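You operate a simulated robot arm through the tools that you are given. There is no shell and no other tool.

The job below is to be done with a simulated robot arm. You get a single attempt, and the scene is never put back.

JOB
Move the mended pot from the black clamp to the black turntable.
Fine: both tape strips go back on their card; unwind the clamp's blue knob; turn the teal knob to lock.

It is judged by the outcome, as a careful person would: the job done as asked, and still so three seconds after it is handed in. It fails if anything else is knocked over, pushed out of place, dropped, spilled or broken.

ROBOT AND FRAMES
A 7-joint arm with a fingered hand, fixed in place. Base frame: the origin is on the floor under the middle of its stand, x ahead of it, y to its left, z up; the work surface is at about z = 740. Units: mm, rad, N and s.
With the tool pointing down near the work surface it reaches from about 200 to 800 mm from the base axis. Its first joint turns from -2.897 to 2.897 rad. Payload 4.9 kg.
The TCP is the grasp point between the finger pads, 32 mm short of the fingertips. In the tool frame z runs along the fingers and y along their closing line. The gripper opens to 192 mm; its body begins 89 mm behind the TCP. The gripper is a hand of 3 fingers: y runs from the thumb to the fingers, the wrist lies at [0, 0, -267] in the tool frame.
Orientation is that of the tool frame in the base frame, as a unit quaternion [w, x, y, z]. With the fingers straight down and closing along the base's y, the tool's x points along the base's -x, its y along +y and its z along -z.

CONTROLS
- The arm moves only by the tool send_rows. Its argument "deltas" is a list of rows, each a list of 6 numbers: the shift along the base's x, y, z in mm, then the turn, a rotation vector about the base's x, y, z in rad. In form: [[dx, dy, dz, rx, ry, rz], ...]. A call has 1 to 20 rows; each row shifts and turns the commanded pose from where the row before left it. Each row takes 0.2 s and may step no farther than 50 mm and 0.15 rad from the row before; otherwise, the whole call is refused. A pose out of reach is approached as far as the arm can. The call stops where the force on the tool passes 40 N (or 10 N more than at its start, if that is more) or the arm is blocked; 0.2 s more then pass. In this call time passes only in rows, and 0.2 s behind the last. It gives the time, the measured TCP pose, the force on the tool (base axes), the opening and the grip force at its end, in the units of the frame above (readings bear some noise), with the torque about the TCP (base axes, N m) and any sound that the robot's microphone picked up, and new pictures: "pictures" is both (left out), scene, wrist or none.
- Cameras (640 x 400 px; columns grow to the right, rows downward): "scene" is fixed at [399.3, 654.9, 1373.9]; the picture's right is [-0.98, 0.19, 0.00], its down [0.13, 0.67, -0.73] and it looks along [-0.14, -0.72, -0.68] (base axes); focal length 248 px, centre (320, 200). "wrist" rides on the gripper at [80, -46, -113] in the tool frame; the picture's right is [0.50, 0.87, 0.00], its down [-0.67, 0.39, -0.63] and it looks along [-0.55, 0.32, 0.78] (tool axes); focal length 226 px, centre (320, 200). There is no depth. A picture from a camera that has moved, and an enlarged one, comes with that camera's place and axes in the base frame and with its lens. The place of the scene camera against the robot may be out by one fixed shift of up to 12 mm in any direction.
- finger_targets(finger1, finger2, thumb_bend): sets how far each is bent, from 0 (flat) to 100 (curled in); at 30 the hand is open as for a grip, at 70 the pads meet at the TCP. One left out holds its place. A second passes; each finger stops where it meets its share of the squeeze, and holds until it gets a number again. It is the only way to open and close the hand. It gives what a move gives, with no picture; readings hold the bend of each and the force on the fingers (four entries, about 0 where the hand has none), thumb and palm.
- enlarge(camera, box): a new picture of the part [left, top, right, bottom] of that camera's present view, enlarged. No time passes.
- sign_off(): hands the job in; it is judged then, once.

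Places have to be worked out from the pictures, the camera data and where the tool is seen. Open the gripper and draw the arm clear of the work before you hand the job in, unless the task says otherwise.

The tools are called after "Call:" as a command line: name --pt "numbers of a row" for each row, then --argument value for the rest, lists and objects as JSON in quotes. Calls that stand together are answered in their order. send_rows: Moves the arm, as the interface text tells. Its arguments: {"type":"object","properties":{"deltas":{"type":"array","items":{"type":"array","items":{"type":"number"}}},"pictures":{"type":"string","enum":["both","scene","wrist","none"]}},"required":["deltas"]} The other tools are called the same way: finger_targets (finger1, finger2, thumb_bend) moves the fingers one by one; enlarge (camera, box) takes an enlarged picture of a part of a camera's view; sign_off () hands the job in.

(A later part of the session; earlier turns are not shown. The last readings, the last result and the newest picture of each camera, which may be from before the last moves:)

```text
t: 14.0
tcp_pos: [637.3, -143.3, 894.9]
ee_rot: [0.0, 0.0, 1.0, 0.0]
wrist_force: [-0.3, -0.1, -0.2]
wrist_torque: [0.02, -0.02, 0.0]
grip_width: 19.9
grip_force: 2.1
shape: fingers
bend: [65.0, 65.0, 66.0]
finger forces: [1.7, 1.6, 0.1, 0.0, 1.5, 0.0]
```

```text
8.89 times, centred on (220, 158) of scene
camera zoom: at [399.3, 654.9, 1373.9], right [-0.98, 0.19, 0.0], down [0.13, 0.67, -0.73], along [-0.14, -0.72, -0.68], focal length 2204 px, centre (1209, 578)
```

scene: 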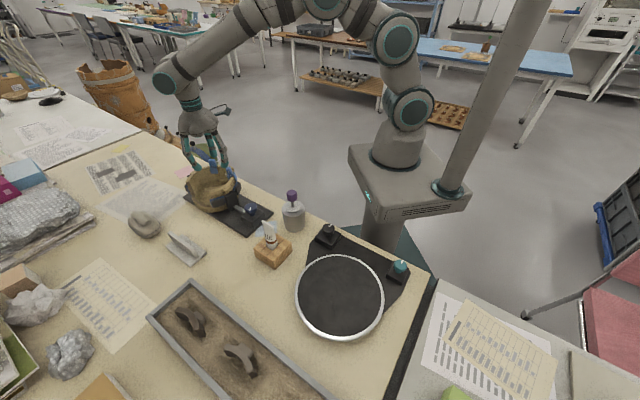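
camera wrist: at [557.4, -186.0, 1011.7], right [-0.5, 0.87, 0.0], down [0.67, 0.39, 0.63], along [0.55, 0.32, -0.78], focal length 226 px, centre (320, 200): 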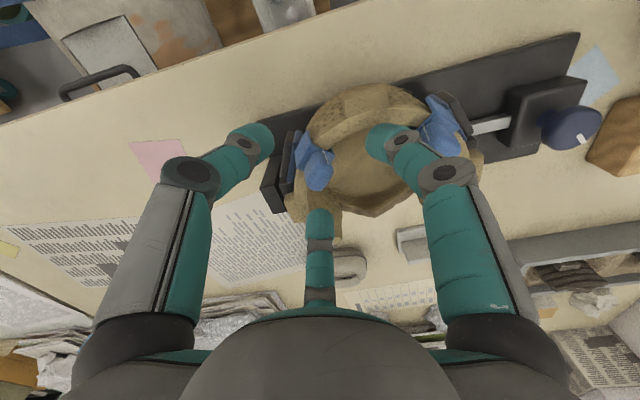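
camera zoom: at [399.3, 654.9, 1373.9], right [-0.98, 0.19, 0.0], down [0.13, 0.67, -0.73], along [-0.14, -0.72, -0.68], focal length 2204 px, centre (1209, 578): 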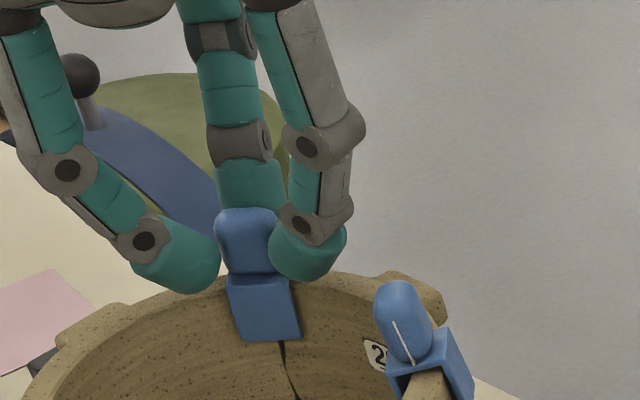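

All three fingers touch the tab lightly (about 1.6 N each). I tighten the grip.

Call:
finger_targets --finger1 69 --finger2 69 --thumb_bend 70

Call:
enlarge --camera "wrist" --box '[240, 100, 400, 200]'

```text
t: 15.0
tcp_pos: [635.9, -143.0, 895.4]
ee_rot: [0.0, 0.0, 1.0, 0.0]
wrist_force: [1.0, -0.2, -0.1]
wrist_torque: [-0.02, 0.02, 0.0]
grip_width: 18.1
grip_force: 7.9
shape: fingers
bend: [65.0, 65.0, 67.0]
finger forces: [5.0, 4.9, 0.1, 0.1, 5.6, 0.0]
```

```text
4.00 times, centred on (320, 150) of wrist
camera zoom: at [558.0, -188.1, 1008.0], right [-0.5, 0.87, 0.0], down [0.67, 0.39, 0.63], along [0.55, 0.32, -0.78], focal length 904 px, centre (320, 400)
```

zoom: 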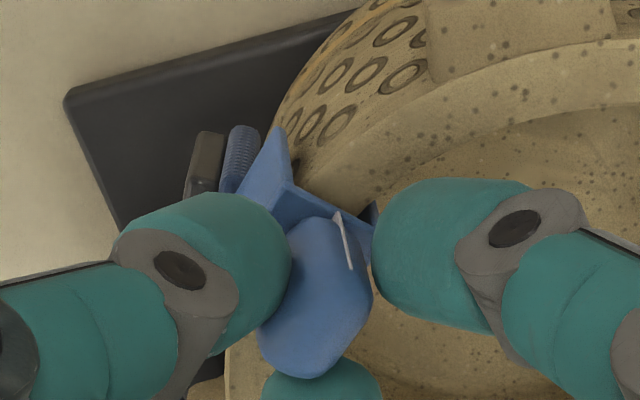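

The grip holds at about 5 N per finger. I squeeze a little more for security and lift slowly a few millimetres.

Call:
finger_targets --finger1 71 --finger2 71 --thumb_bend 72

Call:
send_rows --pt "0 0 3 0 0 0" --pt "0 0 5 0 0 0" --pt "0 0 6 0 0 0" --pictures "both"

Call:
enlarge --camera "scene" --box '[190, 135, 250, 180]'

```text
t: 16.0
tcp_pos: [636.0, -141.9, 894.7]
ee_rot: [0.001, 0.0, 1.0, 0.0]
wrist_force: [0.3, -0.5, 0.2]
wrist_torque: [0.0, 0.0, 0.02]
grip_width: 17.5
grip_force: 11.6
shape: fingers
bend: [65.0, 65.0, 68.0]
finger forces: [7.4, 7.5, 0.0, 0.0, 8.6, 0.0]
```

```text
t: 16.8
tcp_pos: [636.3, -142.3, 909.2]
ee_rot: [0.0, 0.0, 1.0, 0.0]
wrist_force: [-0.6, 0.1, 0.1]
wrist_torque: [-0.02, 0.01, -0.02]
grip_width: 17.6
grip_force: 11.8
shape: fingers
bend: [65.0, 65.0, 68.0]
finger forces: [7.4, 7.4, 0.0, 0.1, 8.6, 0.1]
camera wrist: at [558.4, -187.8, 1021.7], right [-0.5, 0.87, 0.0], down [0.67, 0.39, 0.63], along [0.55, 0.32, -0.78], focal length 226 px, centre (320, 200)
```

scene: 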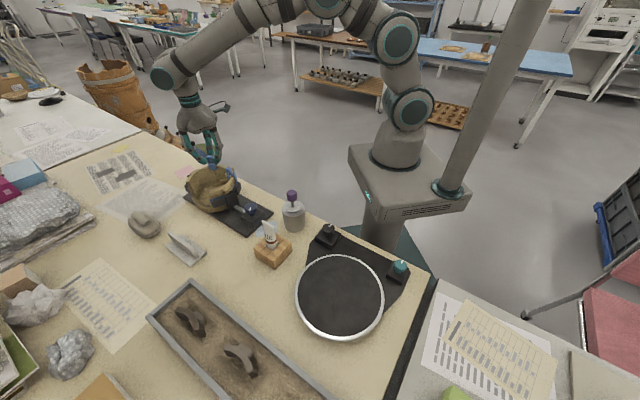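
wrist: 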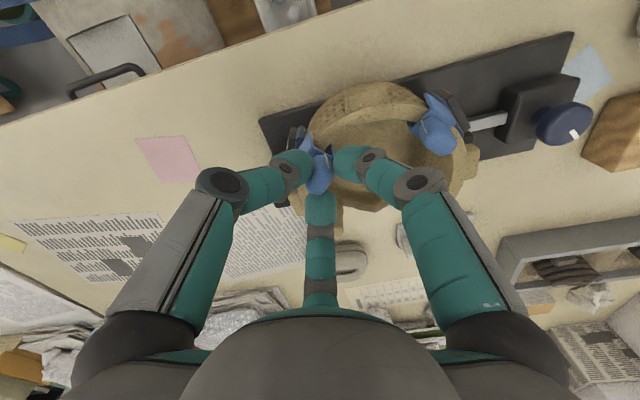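

```text
8.89 times, centred on (220, 158) of scene
camera zoom: at [399.3, 654.9, 1373.9], right [-0.98, 0.19, 0.0], down [0.13, 0.67, -0.73], along [-0.14, -0.72, -0.68], focal length 2204 px, centre (1209, 578)
```

zoom: 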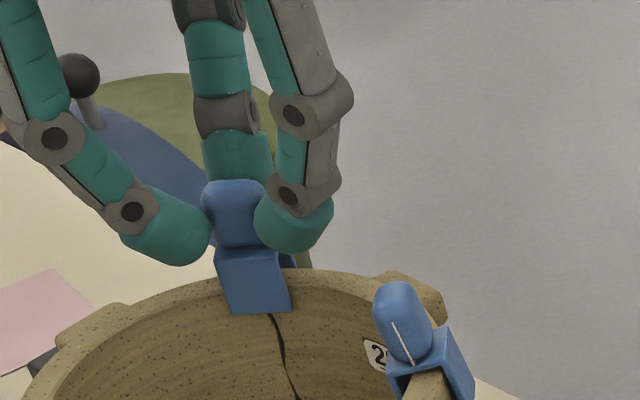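

Strip A rises with the hand, and the pot stays still. I lift it well clear of the rim.

Call:
send_rows --pt "0 0 12 0 0 0" --pt "0 0 15 0 0 0" --pt "0 0 20 0 0 0" --pt "0 0 20 0 0 0" --pictures "both"

Call:
enlarge --camera "scene" --box '[170, 100, 270, 175]'

Call:
enlarge --camera "wrist" --box '[240, 100, 400, 200]'

```text
t: 17.8
tcp_pos: [635.6, -142.1, 975.8]
ee_rot: [0.0, 0.0, 1.0, 0.0]
wrist_force: [-1.1, 0.7, 0.3]
wrist_torque: [-0.04, 0.0, 0.01]
grip_width: 17.4
grip_force: 11.6
shape: fingers
bend: [65.0, 65.0, 68.0]
finger forces: [7.3, 7.6, 0.1, 0.0, 8.6, 0.0]
camera wrist: at [557.3, -185.7, 1089.4], right [-0.5, 0.87, 0.0], down [0.67, 0.39, 0.63], along [0.55, 0.32, -0.78], focal length 226 px, centre (320, 200)
```

scene: 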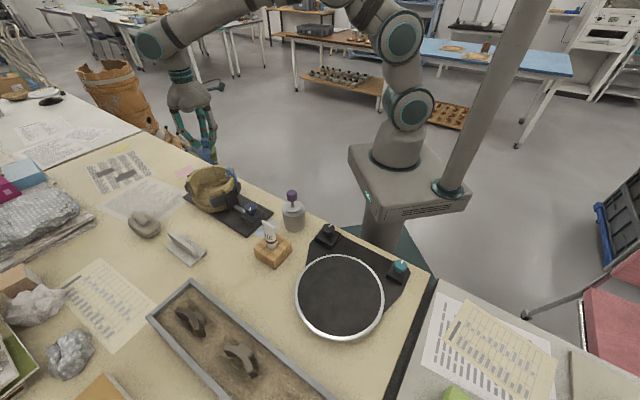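
wrist: 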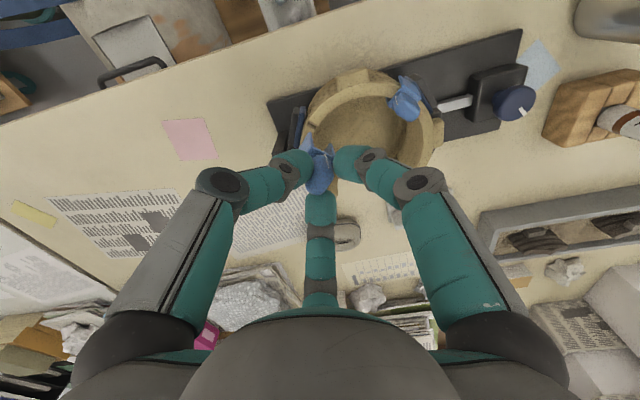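

```text
5.33 times, centred on (220, 138) of scene
camera zoom: at [399.3, 654.9, 1373.9], right [-0.98, 0.19, 0.0], down [0.13, 0.67, -0.73], along [-0.14, -0.72, -0.68], focal length 1322 px, centre (853, 533)
```

zoom: 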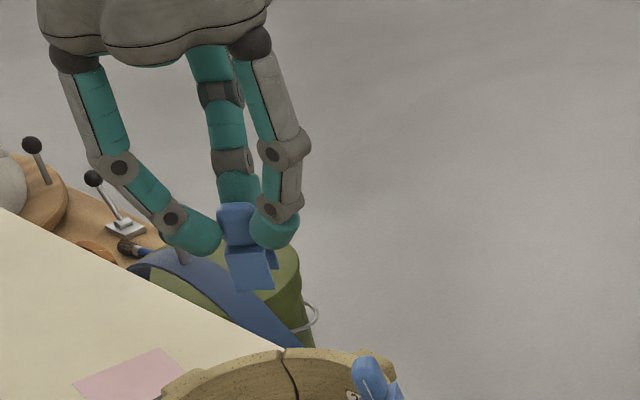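

```text
4.00 times, centred on (320, 150) of wrist
camera zoom: at [557.3, -185.7, 1089.4], right [-0.5, 0.87, 0.0], down [0.67, 0.39, 0.63], along [0.55, 0.32, -0.78], focal length 904 px, centre (320, 400)
```

zoom: 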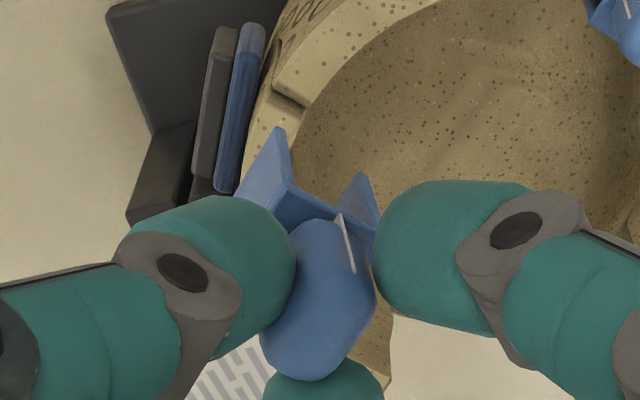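

Strip A is free; its slot sits about 6 mm toward the thumb from the TCP and its plate underside about 46 mm below. I carry it high over to the grey upright card, turning the hand by -45° so that the clip will straddle the card.

Call:
send_rows --pt "11 29 -1 0 0 -0.0889" --pt "11 29 -1 0 0 -0.0889" --pt "11 29 -1 0 0 -0.0889" --pt "11 29 -1 0 0 -0.0889" --pt "11 29 -1 0 0 -0.0889" --pt "11 29 -1 0 0 -0.0889" --pt "11 29 -1 0 0 -0.0889" --pt "11 29 -1 0 0 -0.0889" --pt "11 28 -1 0 0 -0.0889" --pictures "both"

Call:
enlarge --camera "wrist" --box '[240, 80, 400, 200]'

Call:
enlarge --camera "wrist" --box '[280, 140, 360, 190]'

```text
t: 19.8
tcp_pos: [734.9, 119.4, 966.0]
ee_rot: [0.0, 0.39, 0.921, 0.0]
wrist_force: [-0.1, 0.2, -0.5]
wrist_torque: [0.02, 0.01, -0.02]
grip_width: 17.6
grip_force: 11.4
shape: fingers
bend: [65.0, 65.0, 68.0]
finger forces: [7.3, 7.7, 0.0, 0.1, 8.6, 0.0]
camera wrist: at [648.1, 144.3, 1078.7], right [0.27, 0.96, 0.0], down [0.75, -0.21, 0.63], along [0.61, -0.17, -0.78], focal length 226 px, centre (320, 200)
```

scene: 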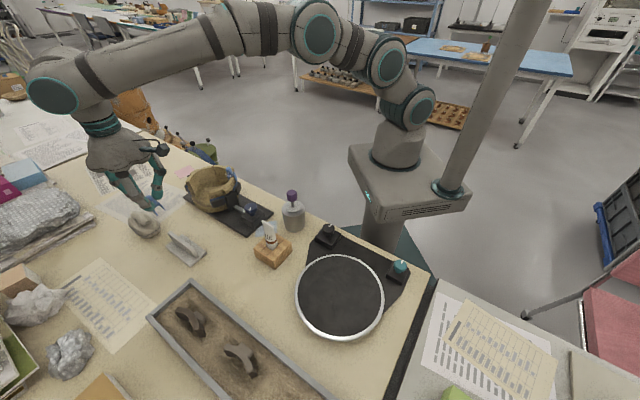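
wrist: 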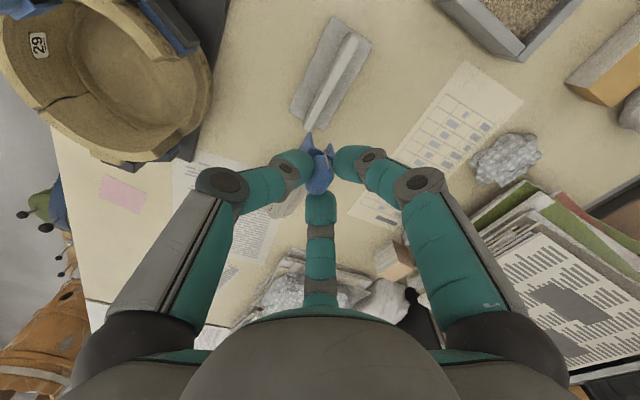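

```text
3.33 times, centred on (320, 140) of wrist
camera zoom: at [648.1, 144.3, 1078.7], right [0.27, 0.96, 0.0], down [0.75, -0.21, 0.63], along [0.61, -0.17, -0.78], focal length 754 px, centre (320, 400)
```

zoom: 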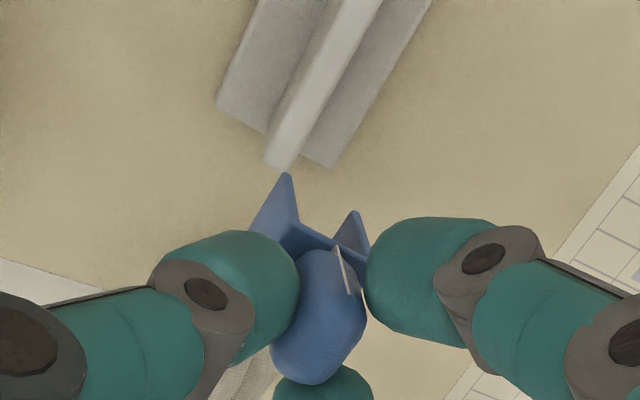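

```text
8.00 times, centred on (320, 165) of wrist
camera zoom: at [648.1, 144.3, 1078.7], right [0.27, 0.96, 0.0], down [0.75, -0.21, 0.63], along [0.61, -0.17, -0.78], focal length 1808 px, centre (320, 480)
```

zoom: 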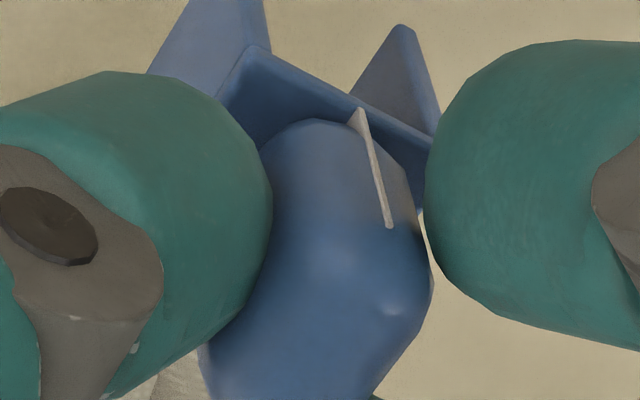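

I have a good view of the card ahead. I enlarge it for its exact position.

Call:
enlarge --camera "wrist" --box '[270, 0, 400, 135]'

Call:
enlarge --camera "scene" --box '[155, 220, 215, 270]'

```text
2.96 times, centred on (335, 68) of wrist
camera zoom: at [648.1, 144.3, 1078.7], right [0.27, 0.96, 0.0], down [0.75, -0.21, 0.63], along [0.61, -0.17, -0.78], focal length 670 px, centre (276, 593)
```

zoom: 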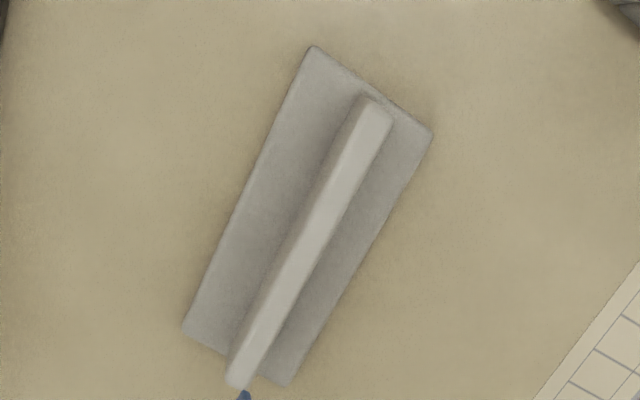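

```text
8.00 times, centred on (185, 245) of scene
camera zoom: at [399.3, 654.9, 1373.9], right [-0.98, 0.19, 0.0], down [0.13, 0.67, -0.73], along [-0.14, -0.72, -0.68], focal length 1983 px, centre (1400, -160)
```

zoom: 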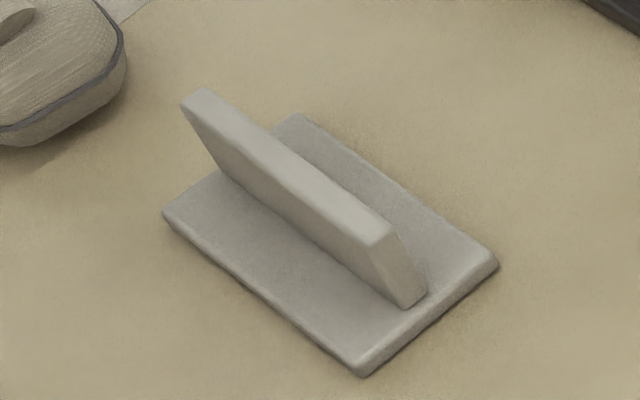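

The card's upright is centred at (714,135.5), runs at -45°, and tops out near z=785; the clip's orientation in hand already matches (about 225°). I lower strip A until its legs are some 15 mm above the card's top, toward the far end of the card.

Call:
send_rows --pt "1 -0.2 -20 0 0 0" --pt "1 -0.2 -20 0 0 0" --pt "0.5 0 -20 0 0 0" --pt "0 0 -18 0 0 0" --pt "0 0 -14 0 0 0" --pictures "both"

Call:
enlarge --camera "wrist" --box '[240, 60, 400, 180]'

Call:
enlarge --camera "scene" --box '[140, 200, 220, 260]'

```text
t: 21.0
tcp_pos: [739.1, 117.6, 873.2]
ee_rot: [0.0, 0.389, 0.921, 0.0]
wrist_force: [-0.2, -0.5, 0.0]
wrist_torque: [0.01, 0.01, 0.0]
grip_width: 17.5
grip_force: 11.7
shape: fingers
bend: [65.0, 65.0, 68.0]
finger forces: [7.1, 7.6, 0.1, 0.0, 8.6, 0.0]
camera wrist: at [651.7, 143.2, 986.0], right [0.27, 0.96, 0.0], down [0.75, -0.21, 0.63], along [0.61, -0.17, -0.77], focal length 226 px, centre (320, 200)
```

scene: 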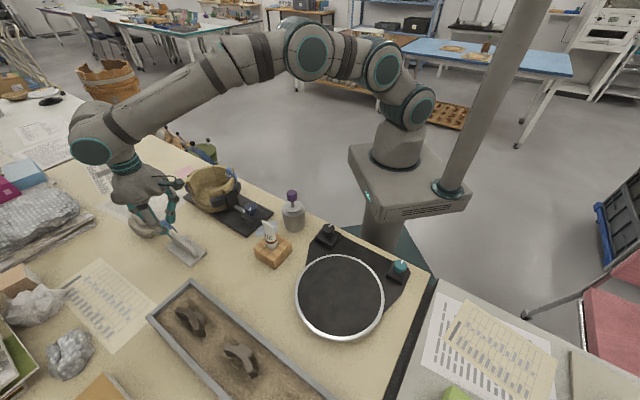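
wrist: 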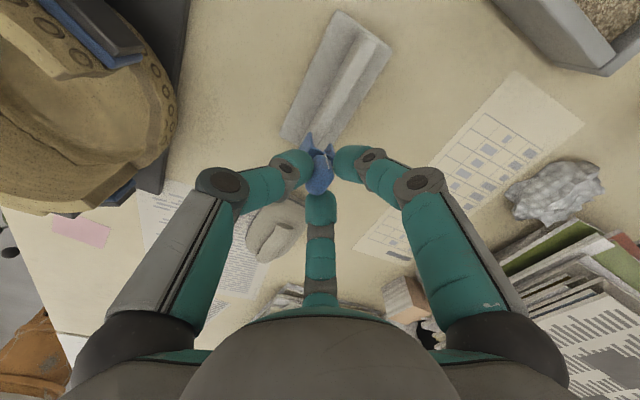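

```text
3.33 times, centred on (320, 120) of wrist
camera zoom: at [651.7, 143.2, 986.0], right [0.27, 0.96, 0.0], down [0.75, -0.21, 0.63], along [0.61, -0.17, -0.77], focal length 754 px, centre (320, 467)
```

zoom: 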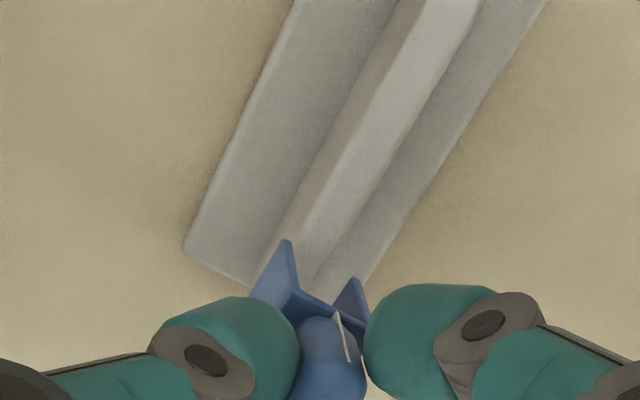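

```text
6.67 times, centred on (180, 230) of scene
camera zoom: at [399.3, 654.9, 1373.9], right [-0.98, 0.19, 0.0], down [0.13, 0.67, -0.73], along [-0.14, -0.72, -0.68], focal length 1653 px, centre (1253, 0)
```

zoom: 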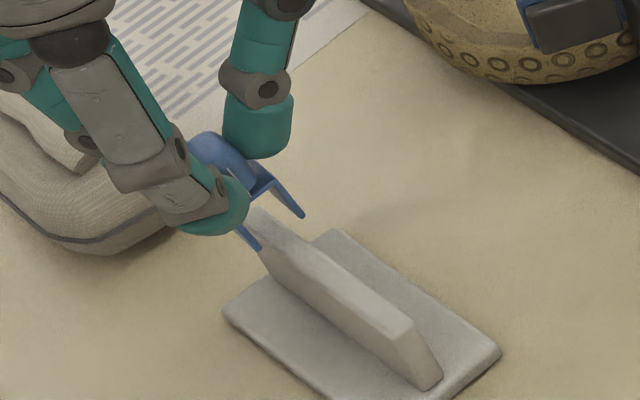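

Seen along the card from the scene camera, the clip's two legs straddle the card's top edge. I zoom in more to check the centring across the card.

Call:
enlarge --camera "wrist" --box '[280, 90, 376, 150]'

Call:
enlarge --camera "scene" --box '[160, 212, 192, 236]'

```text
6.67 times, centred on (328, 120) of wrist
camera zoom: at [651.7, 143.2, 986.0], right [0.27, 0.96, 0.0], down [0.75, -0.21, 0.63], along [0.61, -0.17, -0.77], focal length 1507 px, centre (267, 733)
```

zoom: 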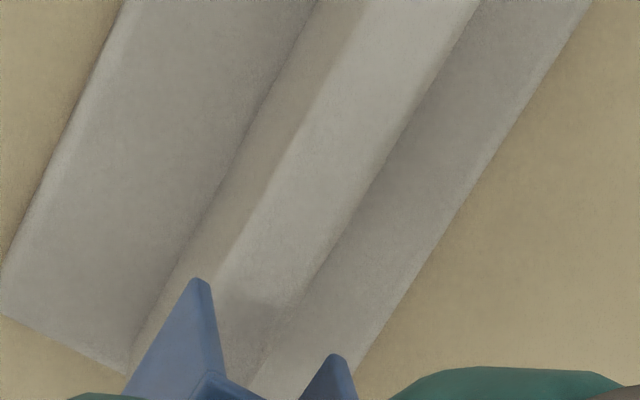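

```text
16.00 times, centred on (176, 224) of scene
camera zoom: at [399.3, 654.9, 1373.9], right [-0.98, 0.19, 0.0], down [0.13, 0.67, -0.73], along [-0.14, -0.72, -0.68], focal length 3966 px, centre (2624, -184)
```

zoom: 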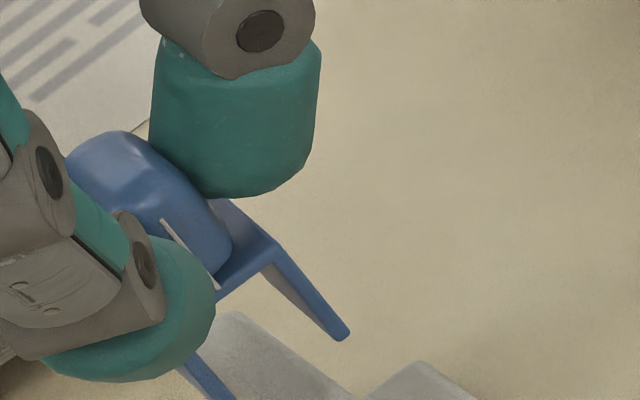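

The slot's centre lies within 1 mm of the card's mid-plane and has about 3 mm clearance each side. I lower strip A onto the card in small steps, watching the force.

Call:
send_rows --pt "0.5 0.5 -8 0 0 0" --pt "0 0 -8 0 0 0" --pt "0 0 -6 0 0 0" --pictures "both"

Call:
enlarge --camera "scene" --box '[150, 205, 206, 250]'

Call:
enlarge --camera "wrist" --box '[280, 90, 376, 150]'

```text
t: 21.8
tcp_pos: [739.3, 117.7, 852.0]
ee_rot: [0.0, 0.389, 0.921, 0.0]
wrist_force: [0.9, -0.1, -0.4]
wrist_torque: [0.05, 0.02, -0.02]
grip_width: 17.7
grip_force: 11.9
shape: fingers
bend: [65.0, 65.0, 68.0]
finger forces: [7.3, 7.6, 0.0, 0.0, 8.6, 0.1]
camera wrist: at [651.0, 143.5, 964.4], right [0.27, 0.96, 0.0], down [0.75, -0.21, 0.63], along [0.61, -0.17, -0.78], focal length 226 px, centre (320, 200)
```

scene: 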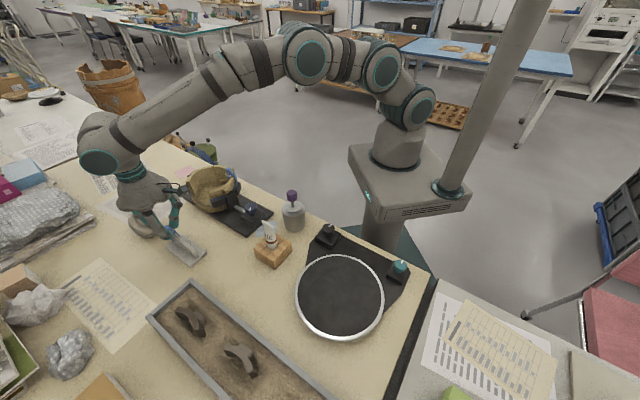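
wrist: 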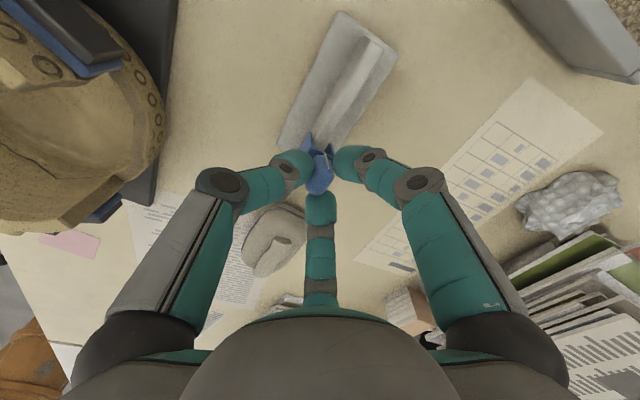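

```text
8.89 times, centred on (178, 228) of scene
camera zoom: at [399.3, 654.9, 1373.9], right [-0.98, 0.19, 0.0], down [0.13, 0.67, -0.73], along [-0.14, -0.72, -0.68], focal length 2204 px, centre (1582, -44)
```

zoom: 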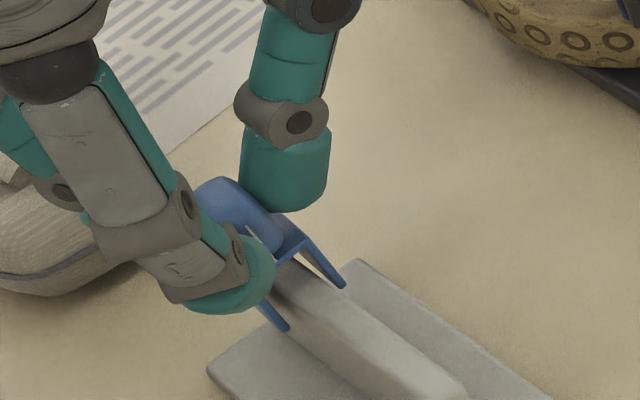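

```text
6.67 times, centred on (328, 120) of wrist
camera zoom: at [651.0, 143.5, 964.4], right [0.27, 0.96, 0.0], down [0.75, -0.21, 0.63], along [0.61, -0.17, -0.78], focal length 1507 px, centre (267, 733)
```

zoom: 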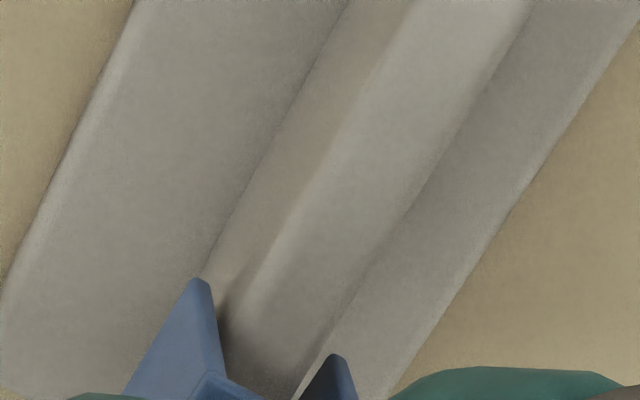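

The legs are now on both sides of the card with no contact force. I continue down gently.

Call:
send_rows --pt "0 0 -5 0 0 0" --pt "0 0 -5 0 0 0" --pt "0 0 -4 0 0 0" --pictures "none"

Call:
enlarge --camera "scene" --box '[150, 205, 206, 250]'

```text
t: 22.6
tcp_pos: [737.9, 117.9, 837.1]
ee_rot: [0.0, 0.389, 0.921, 0.0]
wrist_force: [-0.4, -0.7, 0.4]
wrist_torque: [-0.01, 0.0, 0.02]
grip_width: 17.5
grip_force: 12.1
shape: fingers
bend: [65.0, 65.0, 68.0]
finger forces: [7.6, 7.7, 0.0, 0.0, 9.0, 0.0]
```

```text
8.89 times, centred on (178, 228) of scene
camera zoom: at [399.3, 654.9, 1373.9], right [-0.98, 0.19, 0.0], down [0.13, 0.67, -0.73], along [-0.14, -0.72, -0.68], focal length 2204 px, centre (1582, -44)
```

zoom: 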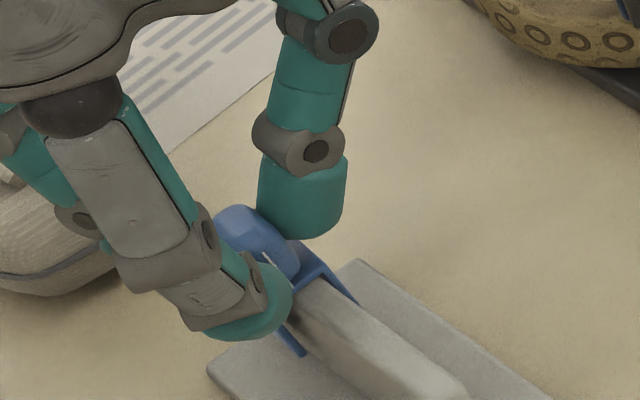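

The clip is nearly seated. I go down in 2 mm steps.

Call:
send_rows --pt "0 0 -2 0 0 0" --pt "0 0 -2 0 0 0" --pictures "none"

Call:
enlarge --camera "scene" --box '[150, 205, 206, 250]'

```text
t: 23.2
tcp_pos: [739.1, 117.1, 836.2]
ee_rot: [0.001, 0.389, 0.921, 0.0]
wrist_force: [-0.3, 0.6, 10.1]
wrist_torque: [0.04, 0.07, 0.02]
grip_width: 17.0
grip_force: 14.8
shape: fingers
bend: [65.0, 65.0, 68.0]
finger forces: [9.6, 8.3, 0.0, 0.0, 11.9, 0.1]
```

```text
8.89 times, centred on (178, 228) of scene
camera zoom: at [399.3, 654.9, 1373.9], right [-0.98, 0.19, 0.0], down [0.13, 0.67, -0.73], along [-0.14, -0.72, -0.68], focal length 2204 px, centre (1582, -44)
```

zoom: 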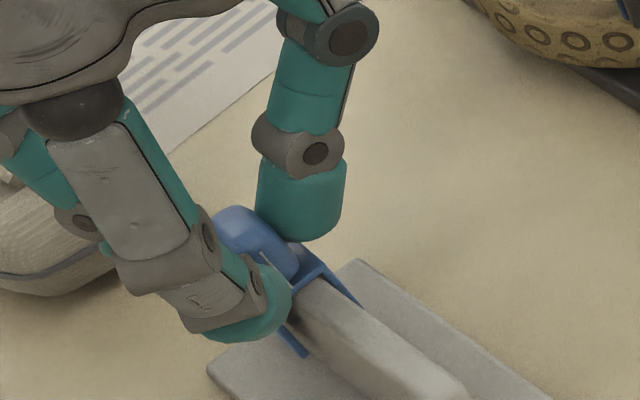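

The clip has seated on the card's edge (10 N push back at TCP z of about 836). I relieve the push and open the fingers.

Call:
send_rows --pt "0 0 2.5 0 0 0" --pictures "none"

Call:
finger_targets --finger1 60 --finger2 60 --thumb_bend 61

Call:
enlarge --camera "scene" --box '[150, 205, 206, 250]'

Call:
enlarge --camera "wrist" --box '[270, 90, 390, 190]'

```text
t: 23.6
tcp_pos: [737.8, 117.8, 837.5]
ee_rot: [-0.001, 0.389, 0.921, 0.0]
wrist_force: [1.7, -1.7, 6.3]
wrist_torque: [-0.02, -0.04, 0.02]
grip_width: 17.0
grip_force: 13.6
shape: fingers
bend: [65.0, 65.0, 68.0]
finger forces: [8.2, 9.1, 0.0, 0.0, 10.5, 0.0]
```

```text
t: 24.6
tcp_pos: [738.4, 118.8, 836.9]
ee_rot: [0.0, 0.39, 0.921, 0.001]
wrist_force: [0.2, 0.6, 0.6]
wrist_torque: [0.0, -0.01, 0.02]
grip_width: 39.5
grip_force: 0.1
shape: fingers
bend: [60.0, 60.0, 61.0]
finger forces: [0.1, 0.1, 0.0, 0.1, 0.0, 0.1]
```

```text
8.89 times, centred on (178, 228) of scene
camera zoom: at [399.3, 654.9, 1373.9], right [-0.98, 0.19, 0.0], down [0.13, 0.67, -0.73], along [-0.14, -0.72, -0.68], focal length 2204 px, centre (1582, -44)
```

zoom: 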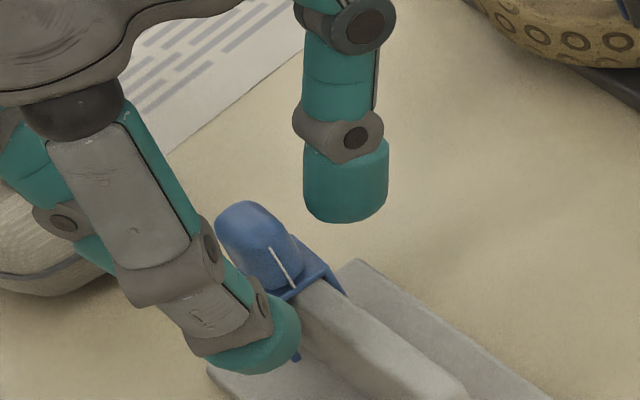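

```text
4.00 times, centred on (330, 140) of wrist
camera zoom: at [650.8, 143.8, 949.7], right [0.27, 0.96, 0.0], down [0.75, -0.21, 0.63], along [0.61, -0.17, -0.78], focal length 904 px, centre (280, 440)
```

zoom: 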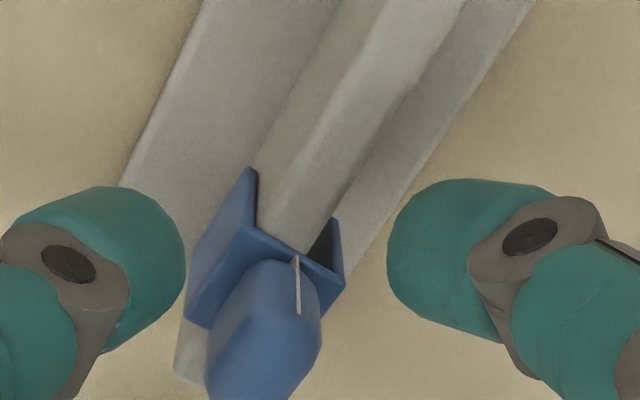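

Strip A sits squarely on the card and is released. I rise straight up and check it from above.

Call:
send_rows --pt "0 0 10 0 0 0" --pt "0 0 15 0 0 0" --pt "0 0 25 0 0 0" --pt "0 0 30 0 0 0" --pt "0 0 30 0 0 0" --pictures "both"

Call:
enlarge --camera "wrist" --box '[280, 50, 400, 150]'

Call:
enlarge --camera "scene" --box '[150, 215, 222, 270]'

```text
t: 25.8
tcp_pos: [741.0, 118.0, 945.0]
ee_rot: [0.0, 0.389, 0.921, 0.0]
wrist_force: [0.5, -0.5, -0.3]
wrist_torque: [0.0, 0.01, 0.01]
grip_width: 39.4
grip_force: 0.0
shape: fingers
bend: [60.0, 60.0, 61.0]
finger forces: [0.0, 0.0, 0.0, 0.0, 0.0, 0.1]
camera wrist: at [654.0, 144.3, 1057.8], right [0.27, 0.96, 0.0], down [0.75, -0.21, 0.63], along [0.61, -0.17, -0.78], focal length 226 px, centre (320, 200)
```

scene: 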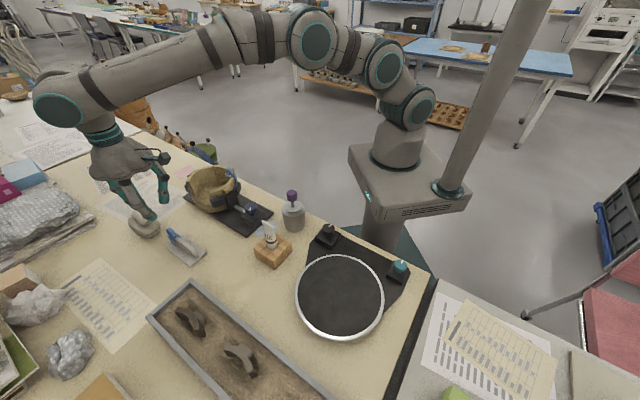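
wrist: 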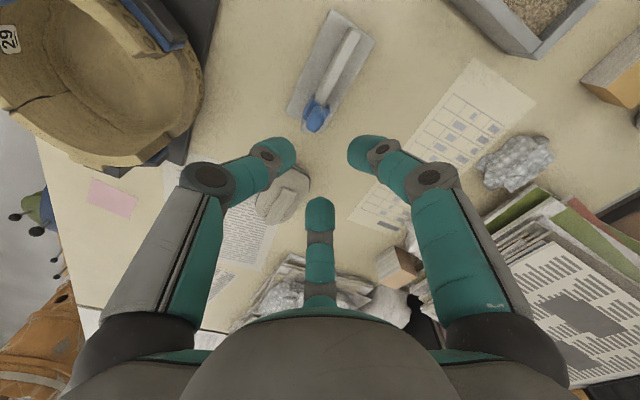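

```text
4.00 times, centred on (340, 100) of wrist
camera zoom: at [654.0, 144.3, 1057.8], right [0.27, 0.96, 0.0], down [0.75, -0.21, 0.63], along [0.61, -0.17, -0.78], focal length 904 px, centre (240, 600)
```

zoom: 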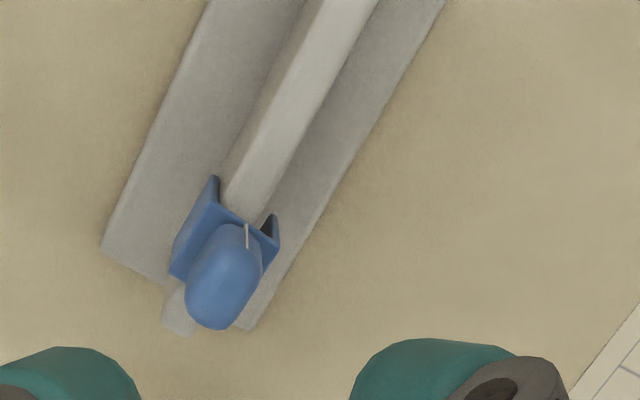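

```text
7.27 times, centred on (186, 242) of scene
camera zoom: at [399.3, 654.9, 1373.9], right [-0.98, 0.19, 0.0], down [0.13, 0.67, -0.73], along [-0.14, -0.72, -0.68], focal length 1803 px, centre (1294, -109)
```

zoom: 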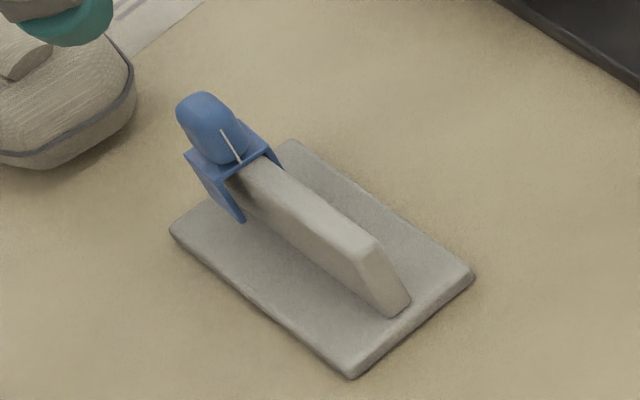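

Strip A stands properly on the card. Now I set a slightly wider opening and go above strip B, turning the thumb to its outer side (about 183°).

Call:
finger_targets --finger1 57 --finger2 57 --thumb_bend 58

Call:
send_rows --pt "-20.7 -24.6 0 0 0 -0.09" --pt "-20.7 -24.6 0 0 0 -0.09" --pt "-20.7 -24.6 0 0 0 -0.09" --pt "-20.7 -24.6 0 0 0 -0.09" --pt "-20.7 -24.6 0 0 0 -0.09" --pt "-20.7 -24.6 0 0 0 -0.09" --pt "-20.7 -24.6 0 0 0 -0.09" --pt "-20.5 -24.5 0 0 0 -0.089" --pictures "both"

Call:
enlarge --camera "wrist" --box '[260, 90, 380, 190]'

```text
t: 26.8
tcp_pos: [740.6, 118.4, 945.1]
ee_rot: [0.0, 0.389, 0.921, 0.0]
wrist_force: [-0.4, 0.5, 0.2]
wrist_torque: [-0.03, -0.03, 0.0]
grip_width: 56.2
grip_force: 0.1
shape: fingers
bend: [56.0, 56.0, 57.0]
finger forces: [0.0, 0.0, 0.0, 0.1, 0.0, 0.0]
```

```text
t: 28.6
tcp_pos: [571.3, -77.8, 949.0]
ee_rot: [0.0, 0.689, 0.724, -0.001]
wrist_force: [0.2, -0.1, -1.1]
wrist_torque: [0.02, 0.01, -0.03]
grip_width: 56.4
grip_force: 0.1
shape: fingers
bend: [56.0, 56.0, 57.0]
finger forces: [0.1, 0.0, 0.0, 0.0, 0.0, 0.1]
camera wrist: at [521.9, -0.6, 1061.4], right [0.84, 0.54, 0.0], down [0.42, -0.65, 0.63], along [0.34, -0.53, -0.78], focal length 226 px, centre (320, 200)
```

scene: 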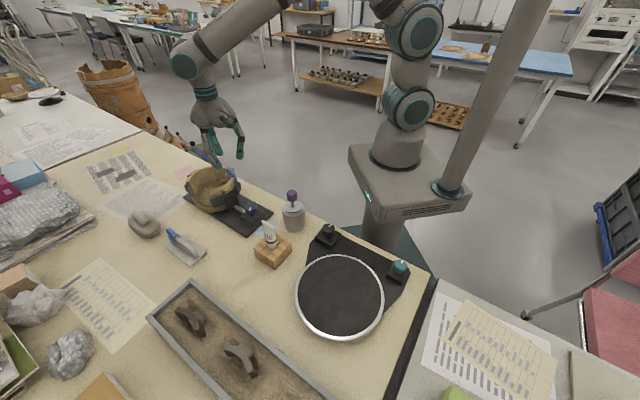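
wrist: 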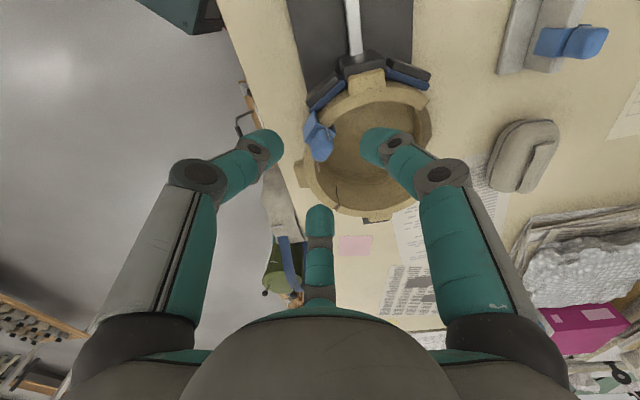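

```text
4.00 times, centred on (320, 140) of wrist
camera zoom: at [521.9, -0.6, 1061.4], right [0.84, 0.54, 0.0], down [0.42, -0.65, 0.63], along [0.34, -0.53, -0.78], focal length 904 px, centre (320, 440)
```

zoom: 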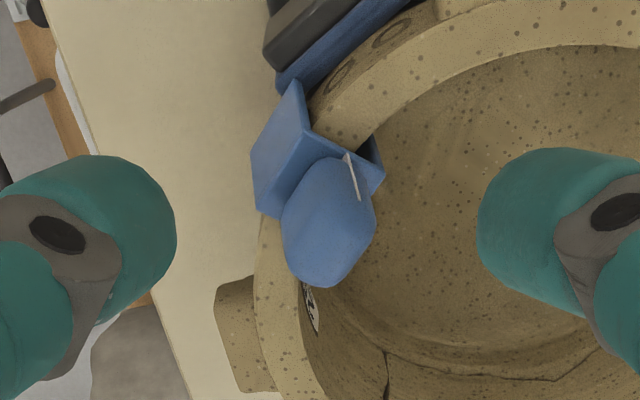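

Strip B's tab is at about (574.4,-78.1), 2.3 mm in +x from the TCP. I correct this and descend to TCP z of about 895, as with strip A.

Call:
send_rows --pt "2.3 -0.1 -14 0 0 0" --pt "0 0 -14 0 0 0" --pt "0 0 -14 0 0 0" --pt "0 0 -10 0 0 0" --pictures "none"

Call:
enlarge --camera "wrist" --box '[260, 110, 380, 210]'

Call:
enlarge --camera "scene" --box '[190, 135, 260, 185]'

```text
t: 29.6
tcp_pos: [575.1, -79.1, 896.0]
ee_rot: [0.0, 0.689, 0.725, 0.0]
wrist_force: [0.1, 0.6, -0.1]
wrist_torque: [0.01, 0.0, 0.0]
grip_width: 56.1
grip_force: 0.1
shape: fingers
bend: [56.0, 56.0, 57.0]
finger forces: [0.0, 0.0, 0.0, 0.0, 0.0, 0.0]
```

```text
4.00 times, centred on (320, 160) of wrist
camera zoom: at [525.5, -1.2, 1008.2], right [0.84, 0.54, 0.0], down [0.42, -0.65, 0.63], along [0.34, -0.53, -0.78], focal length 904 px, centre (320, 360)
```

zoom: 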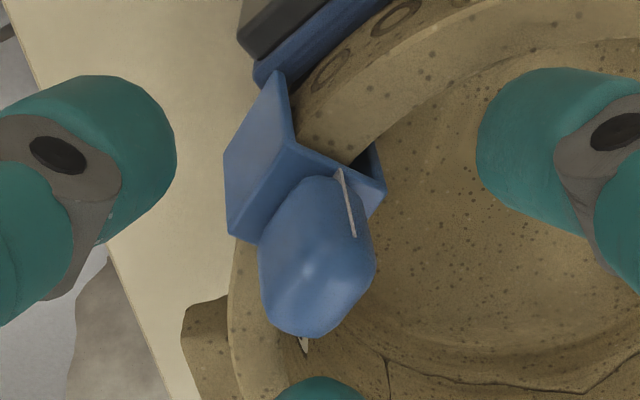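

```text
8.00 times, centred on (225, 160) of scene
camera zoom: at [399.3, 654.9, 1373.9], right [-0.98, 0.19, 0.0], down [0.13, 0.67, -0.73], along [-0.14, -0.72, -0.68], focal length 1983 px, centre (1080, 520)
```

zoom: 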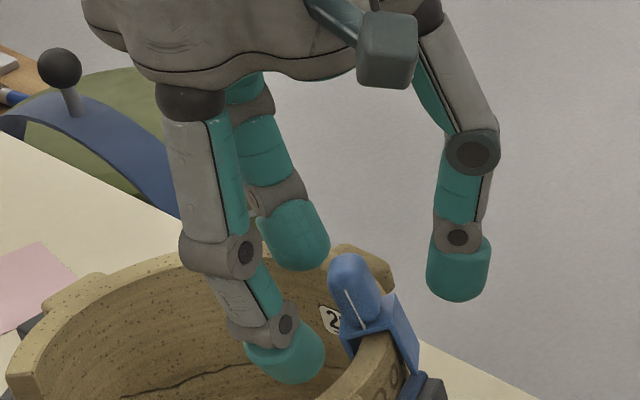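

The tab sits in the same place in the hand as strip A did. I close on it in stages.

Call:
finger_targets --finger1 66 --finger2 66 --thumb_bend 67

Call:
enlarge --camera "wrist" --box '[260, 110, 380, 210]'

Call:
finger_targets --finger1 71 --finger2 71 --thumb_bend 72

Call:
enlarge --camera "wrist" --box '[260, 110, 380, 210]'

```text
t: 30.6
tcp_pos: [574.2, -79.4, 896.1]
ee_rot: [0.0, 0.689, 0.725, 0.001]
wrist_force: [0.9, -0.4, -0.4]
wrist_torque: [0.0, 0.0, 0.0]
grip_width: 19.7
grip_force: 2.4
shape: fingers
bend: [65.0, 65.0, 66.0]
finger forces: [1.4, 1.5, 0.0, 0.0, 1.6, 0.1]
```

```text
4.00 times, centred on (320, 160) of wrist
camera zoom: at [525.5, -1.1, 1008.3], right [0.84, 0.54, 0.0], down [0.42, -0.65, 0.63], along [0.34, -0.53, -0.78], focal length 904 px, centre (320, 360)
```

zoom: 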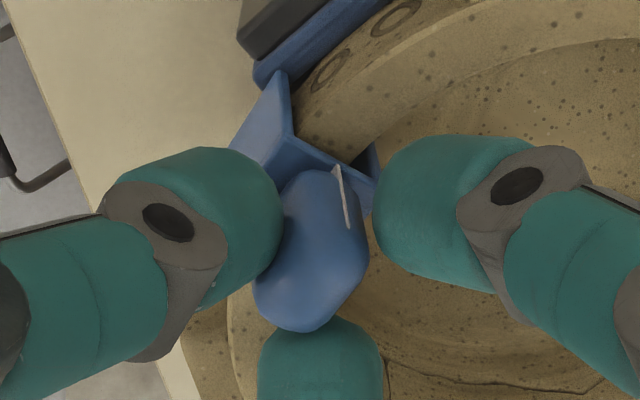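

```text
t: 31.6
tcp_pos: [575.6, -79.8, 896.3]
ee_rot: [0.001, 0.688, 0.725, 0.0]
wrist_force: [0.4, 1.0, -0.6]
wrist_torque: [-0.01, -0.01, 0.03]
grip_width: 17.7
grip_force: 11.6
shape: fingers
bend: [65.0, 65.0, 68.0]
finger forces: [7.1, 7.6, 0.1, 0.1, 8.6, 0.0]
```

```text
4.00 times, centred on (320, 160) of wrist
camera zoom: at [525.5, -1.1, 1008.3], right [0.84, 0.54, 0.0], down [0.42, -0.65, 0.63], along [0.34, -0.53, -0.78], focal length 904 px, centre (320, 360)
```

zoom: 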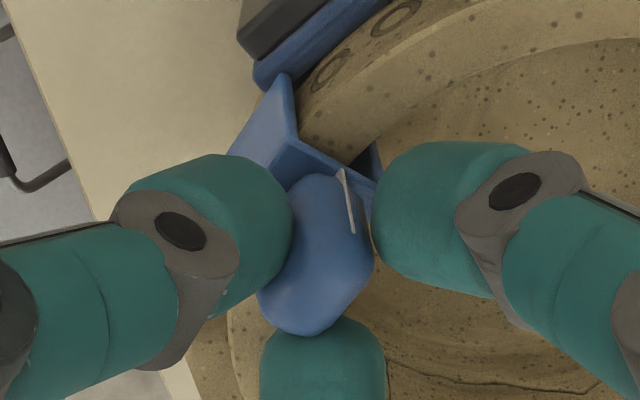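

Strip B is held with the same forces as strip A. I lift it slowly, then well clear.

Call:
send_rows --pt "0 0 3 0 0 0" --pt "0 0 5 0 0 0" --pt "0 0 8 0 0 0" --pt "0 0 12 0 0 0" --pt "0 0 20 0 0 0" --pt "0 0 22 0 0 0" --pictures "both"

Call:
enlarge --camera "wrist" --box '[290, 140, 354, 190]'

Call:
enlarge --camera "scene" --box '[170, 105, 270, 225]'

```text
t: 33.0
tcp_pos: [573.7, -79.4, 966.0]
ee_rot: [0.0, 0.689, 0.725, 0.0]
wrist_force: [0.9, -0.1, -0.8]
wrist_torque: [0.01, -0.02, 0.0]
grip_width: 17.7
grip_force: 12.1
shape: fingers
bend: [65.0, 65.0, 68.0]
finger forces: [7.2, 7.3, 0.0, 0.0, 8.7, 0.0]
camera wrist: at [524.9, -1.1, 1078.5], right [0.84, 0.54, 0.0], down [0.42, -0.65, 0.63], along [0.34, -0.53, -0.78], focal length 226 px, centre (320, 200)
```

scene: 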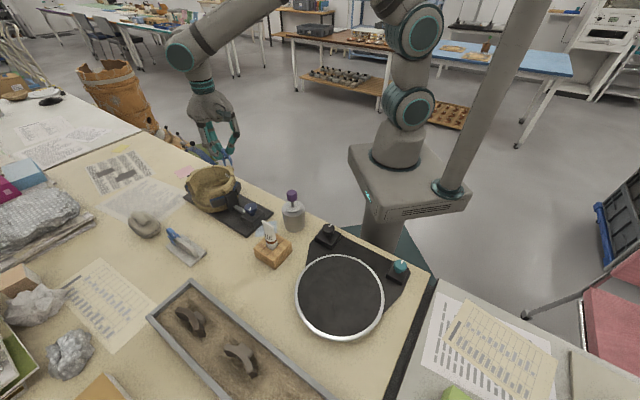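
wrist: 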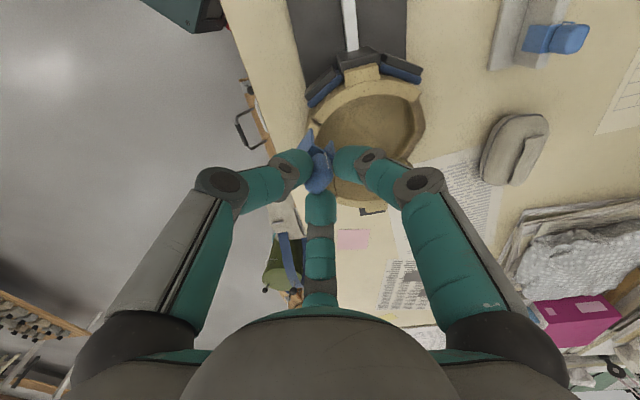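

```text
8.00 times, centred on (322, 165) of wrist
camera zoom: at [524.9, -1.1, 1078.5], right [0.84, 0.54, 0.0], down [0.42, -0.65, 0.63], along [0.34, -0.53, -0.78], focal length 1808 px, centre (304, 480)
```

zoom: 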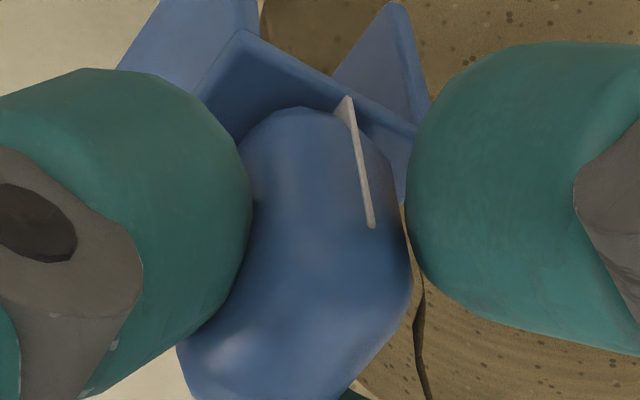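

```text
3.33 times, centred on (220, 165) of scene
camera zoom: at [399.3, 654.9, 1373.9], right [-0.98, 0.19, 0.0], down [0.13, 0.67, -0.73], along [-0.14, -0.72, -0.68], focal length 826 px, centre (653, 317)
```

zoom: 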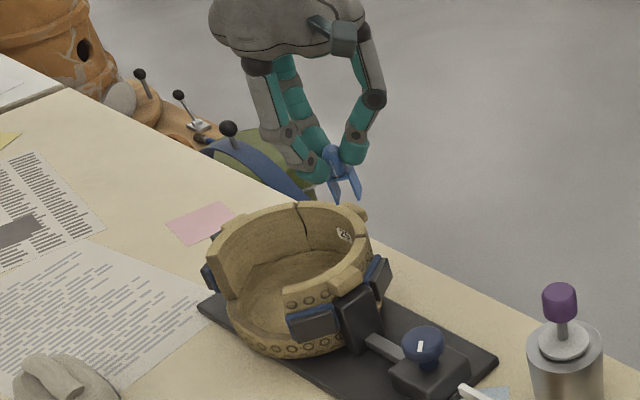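

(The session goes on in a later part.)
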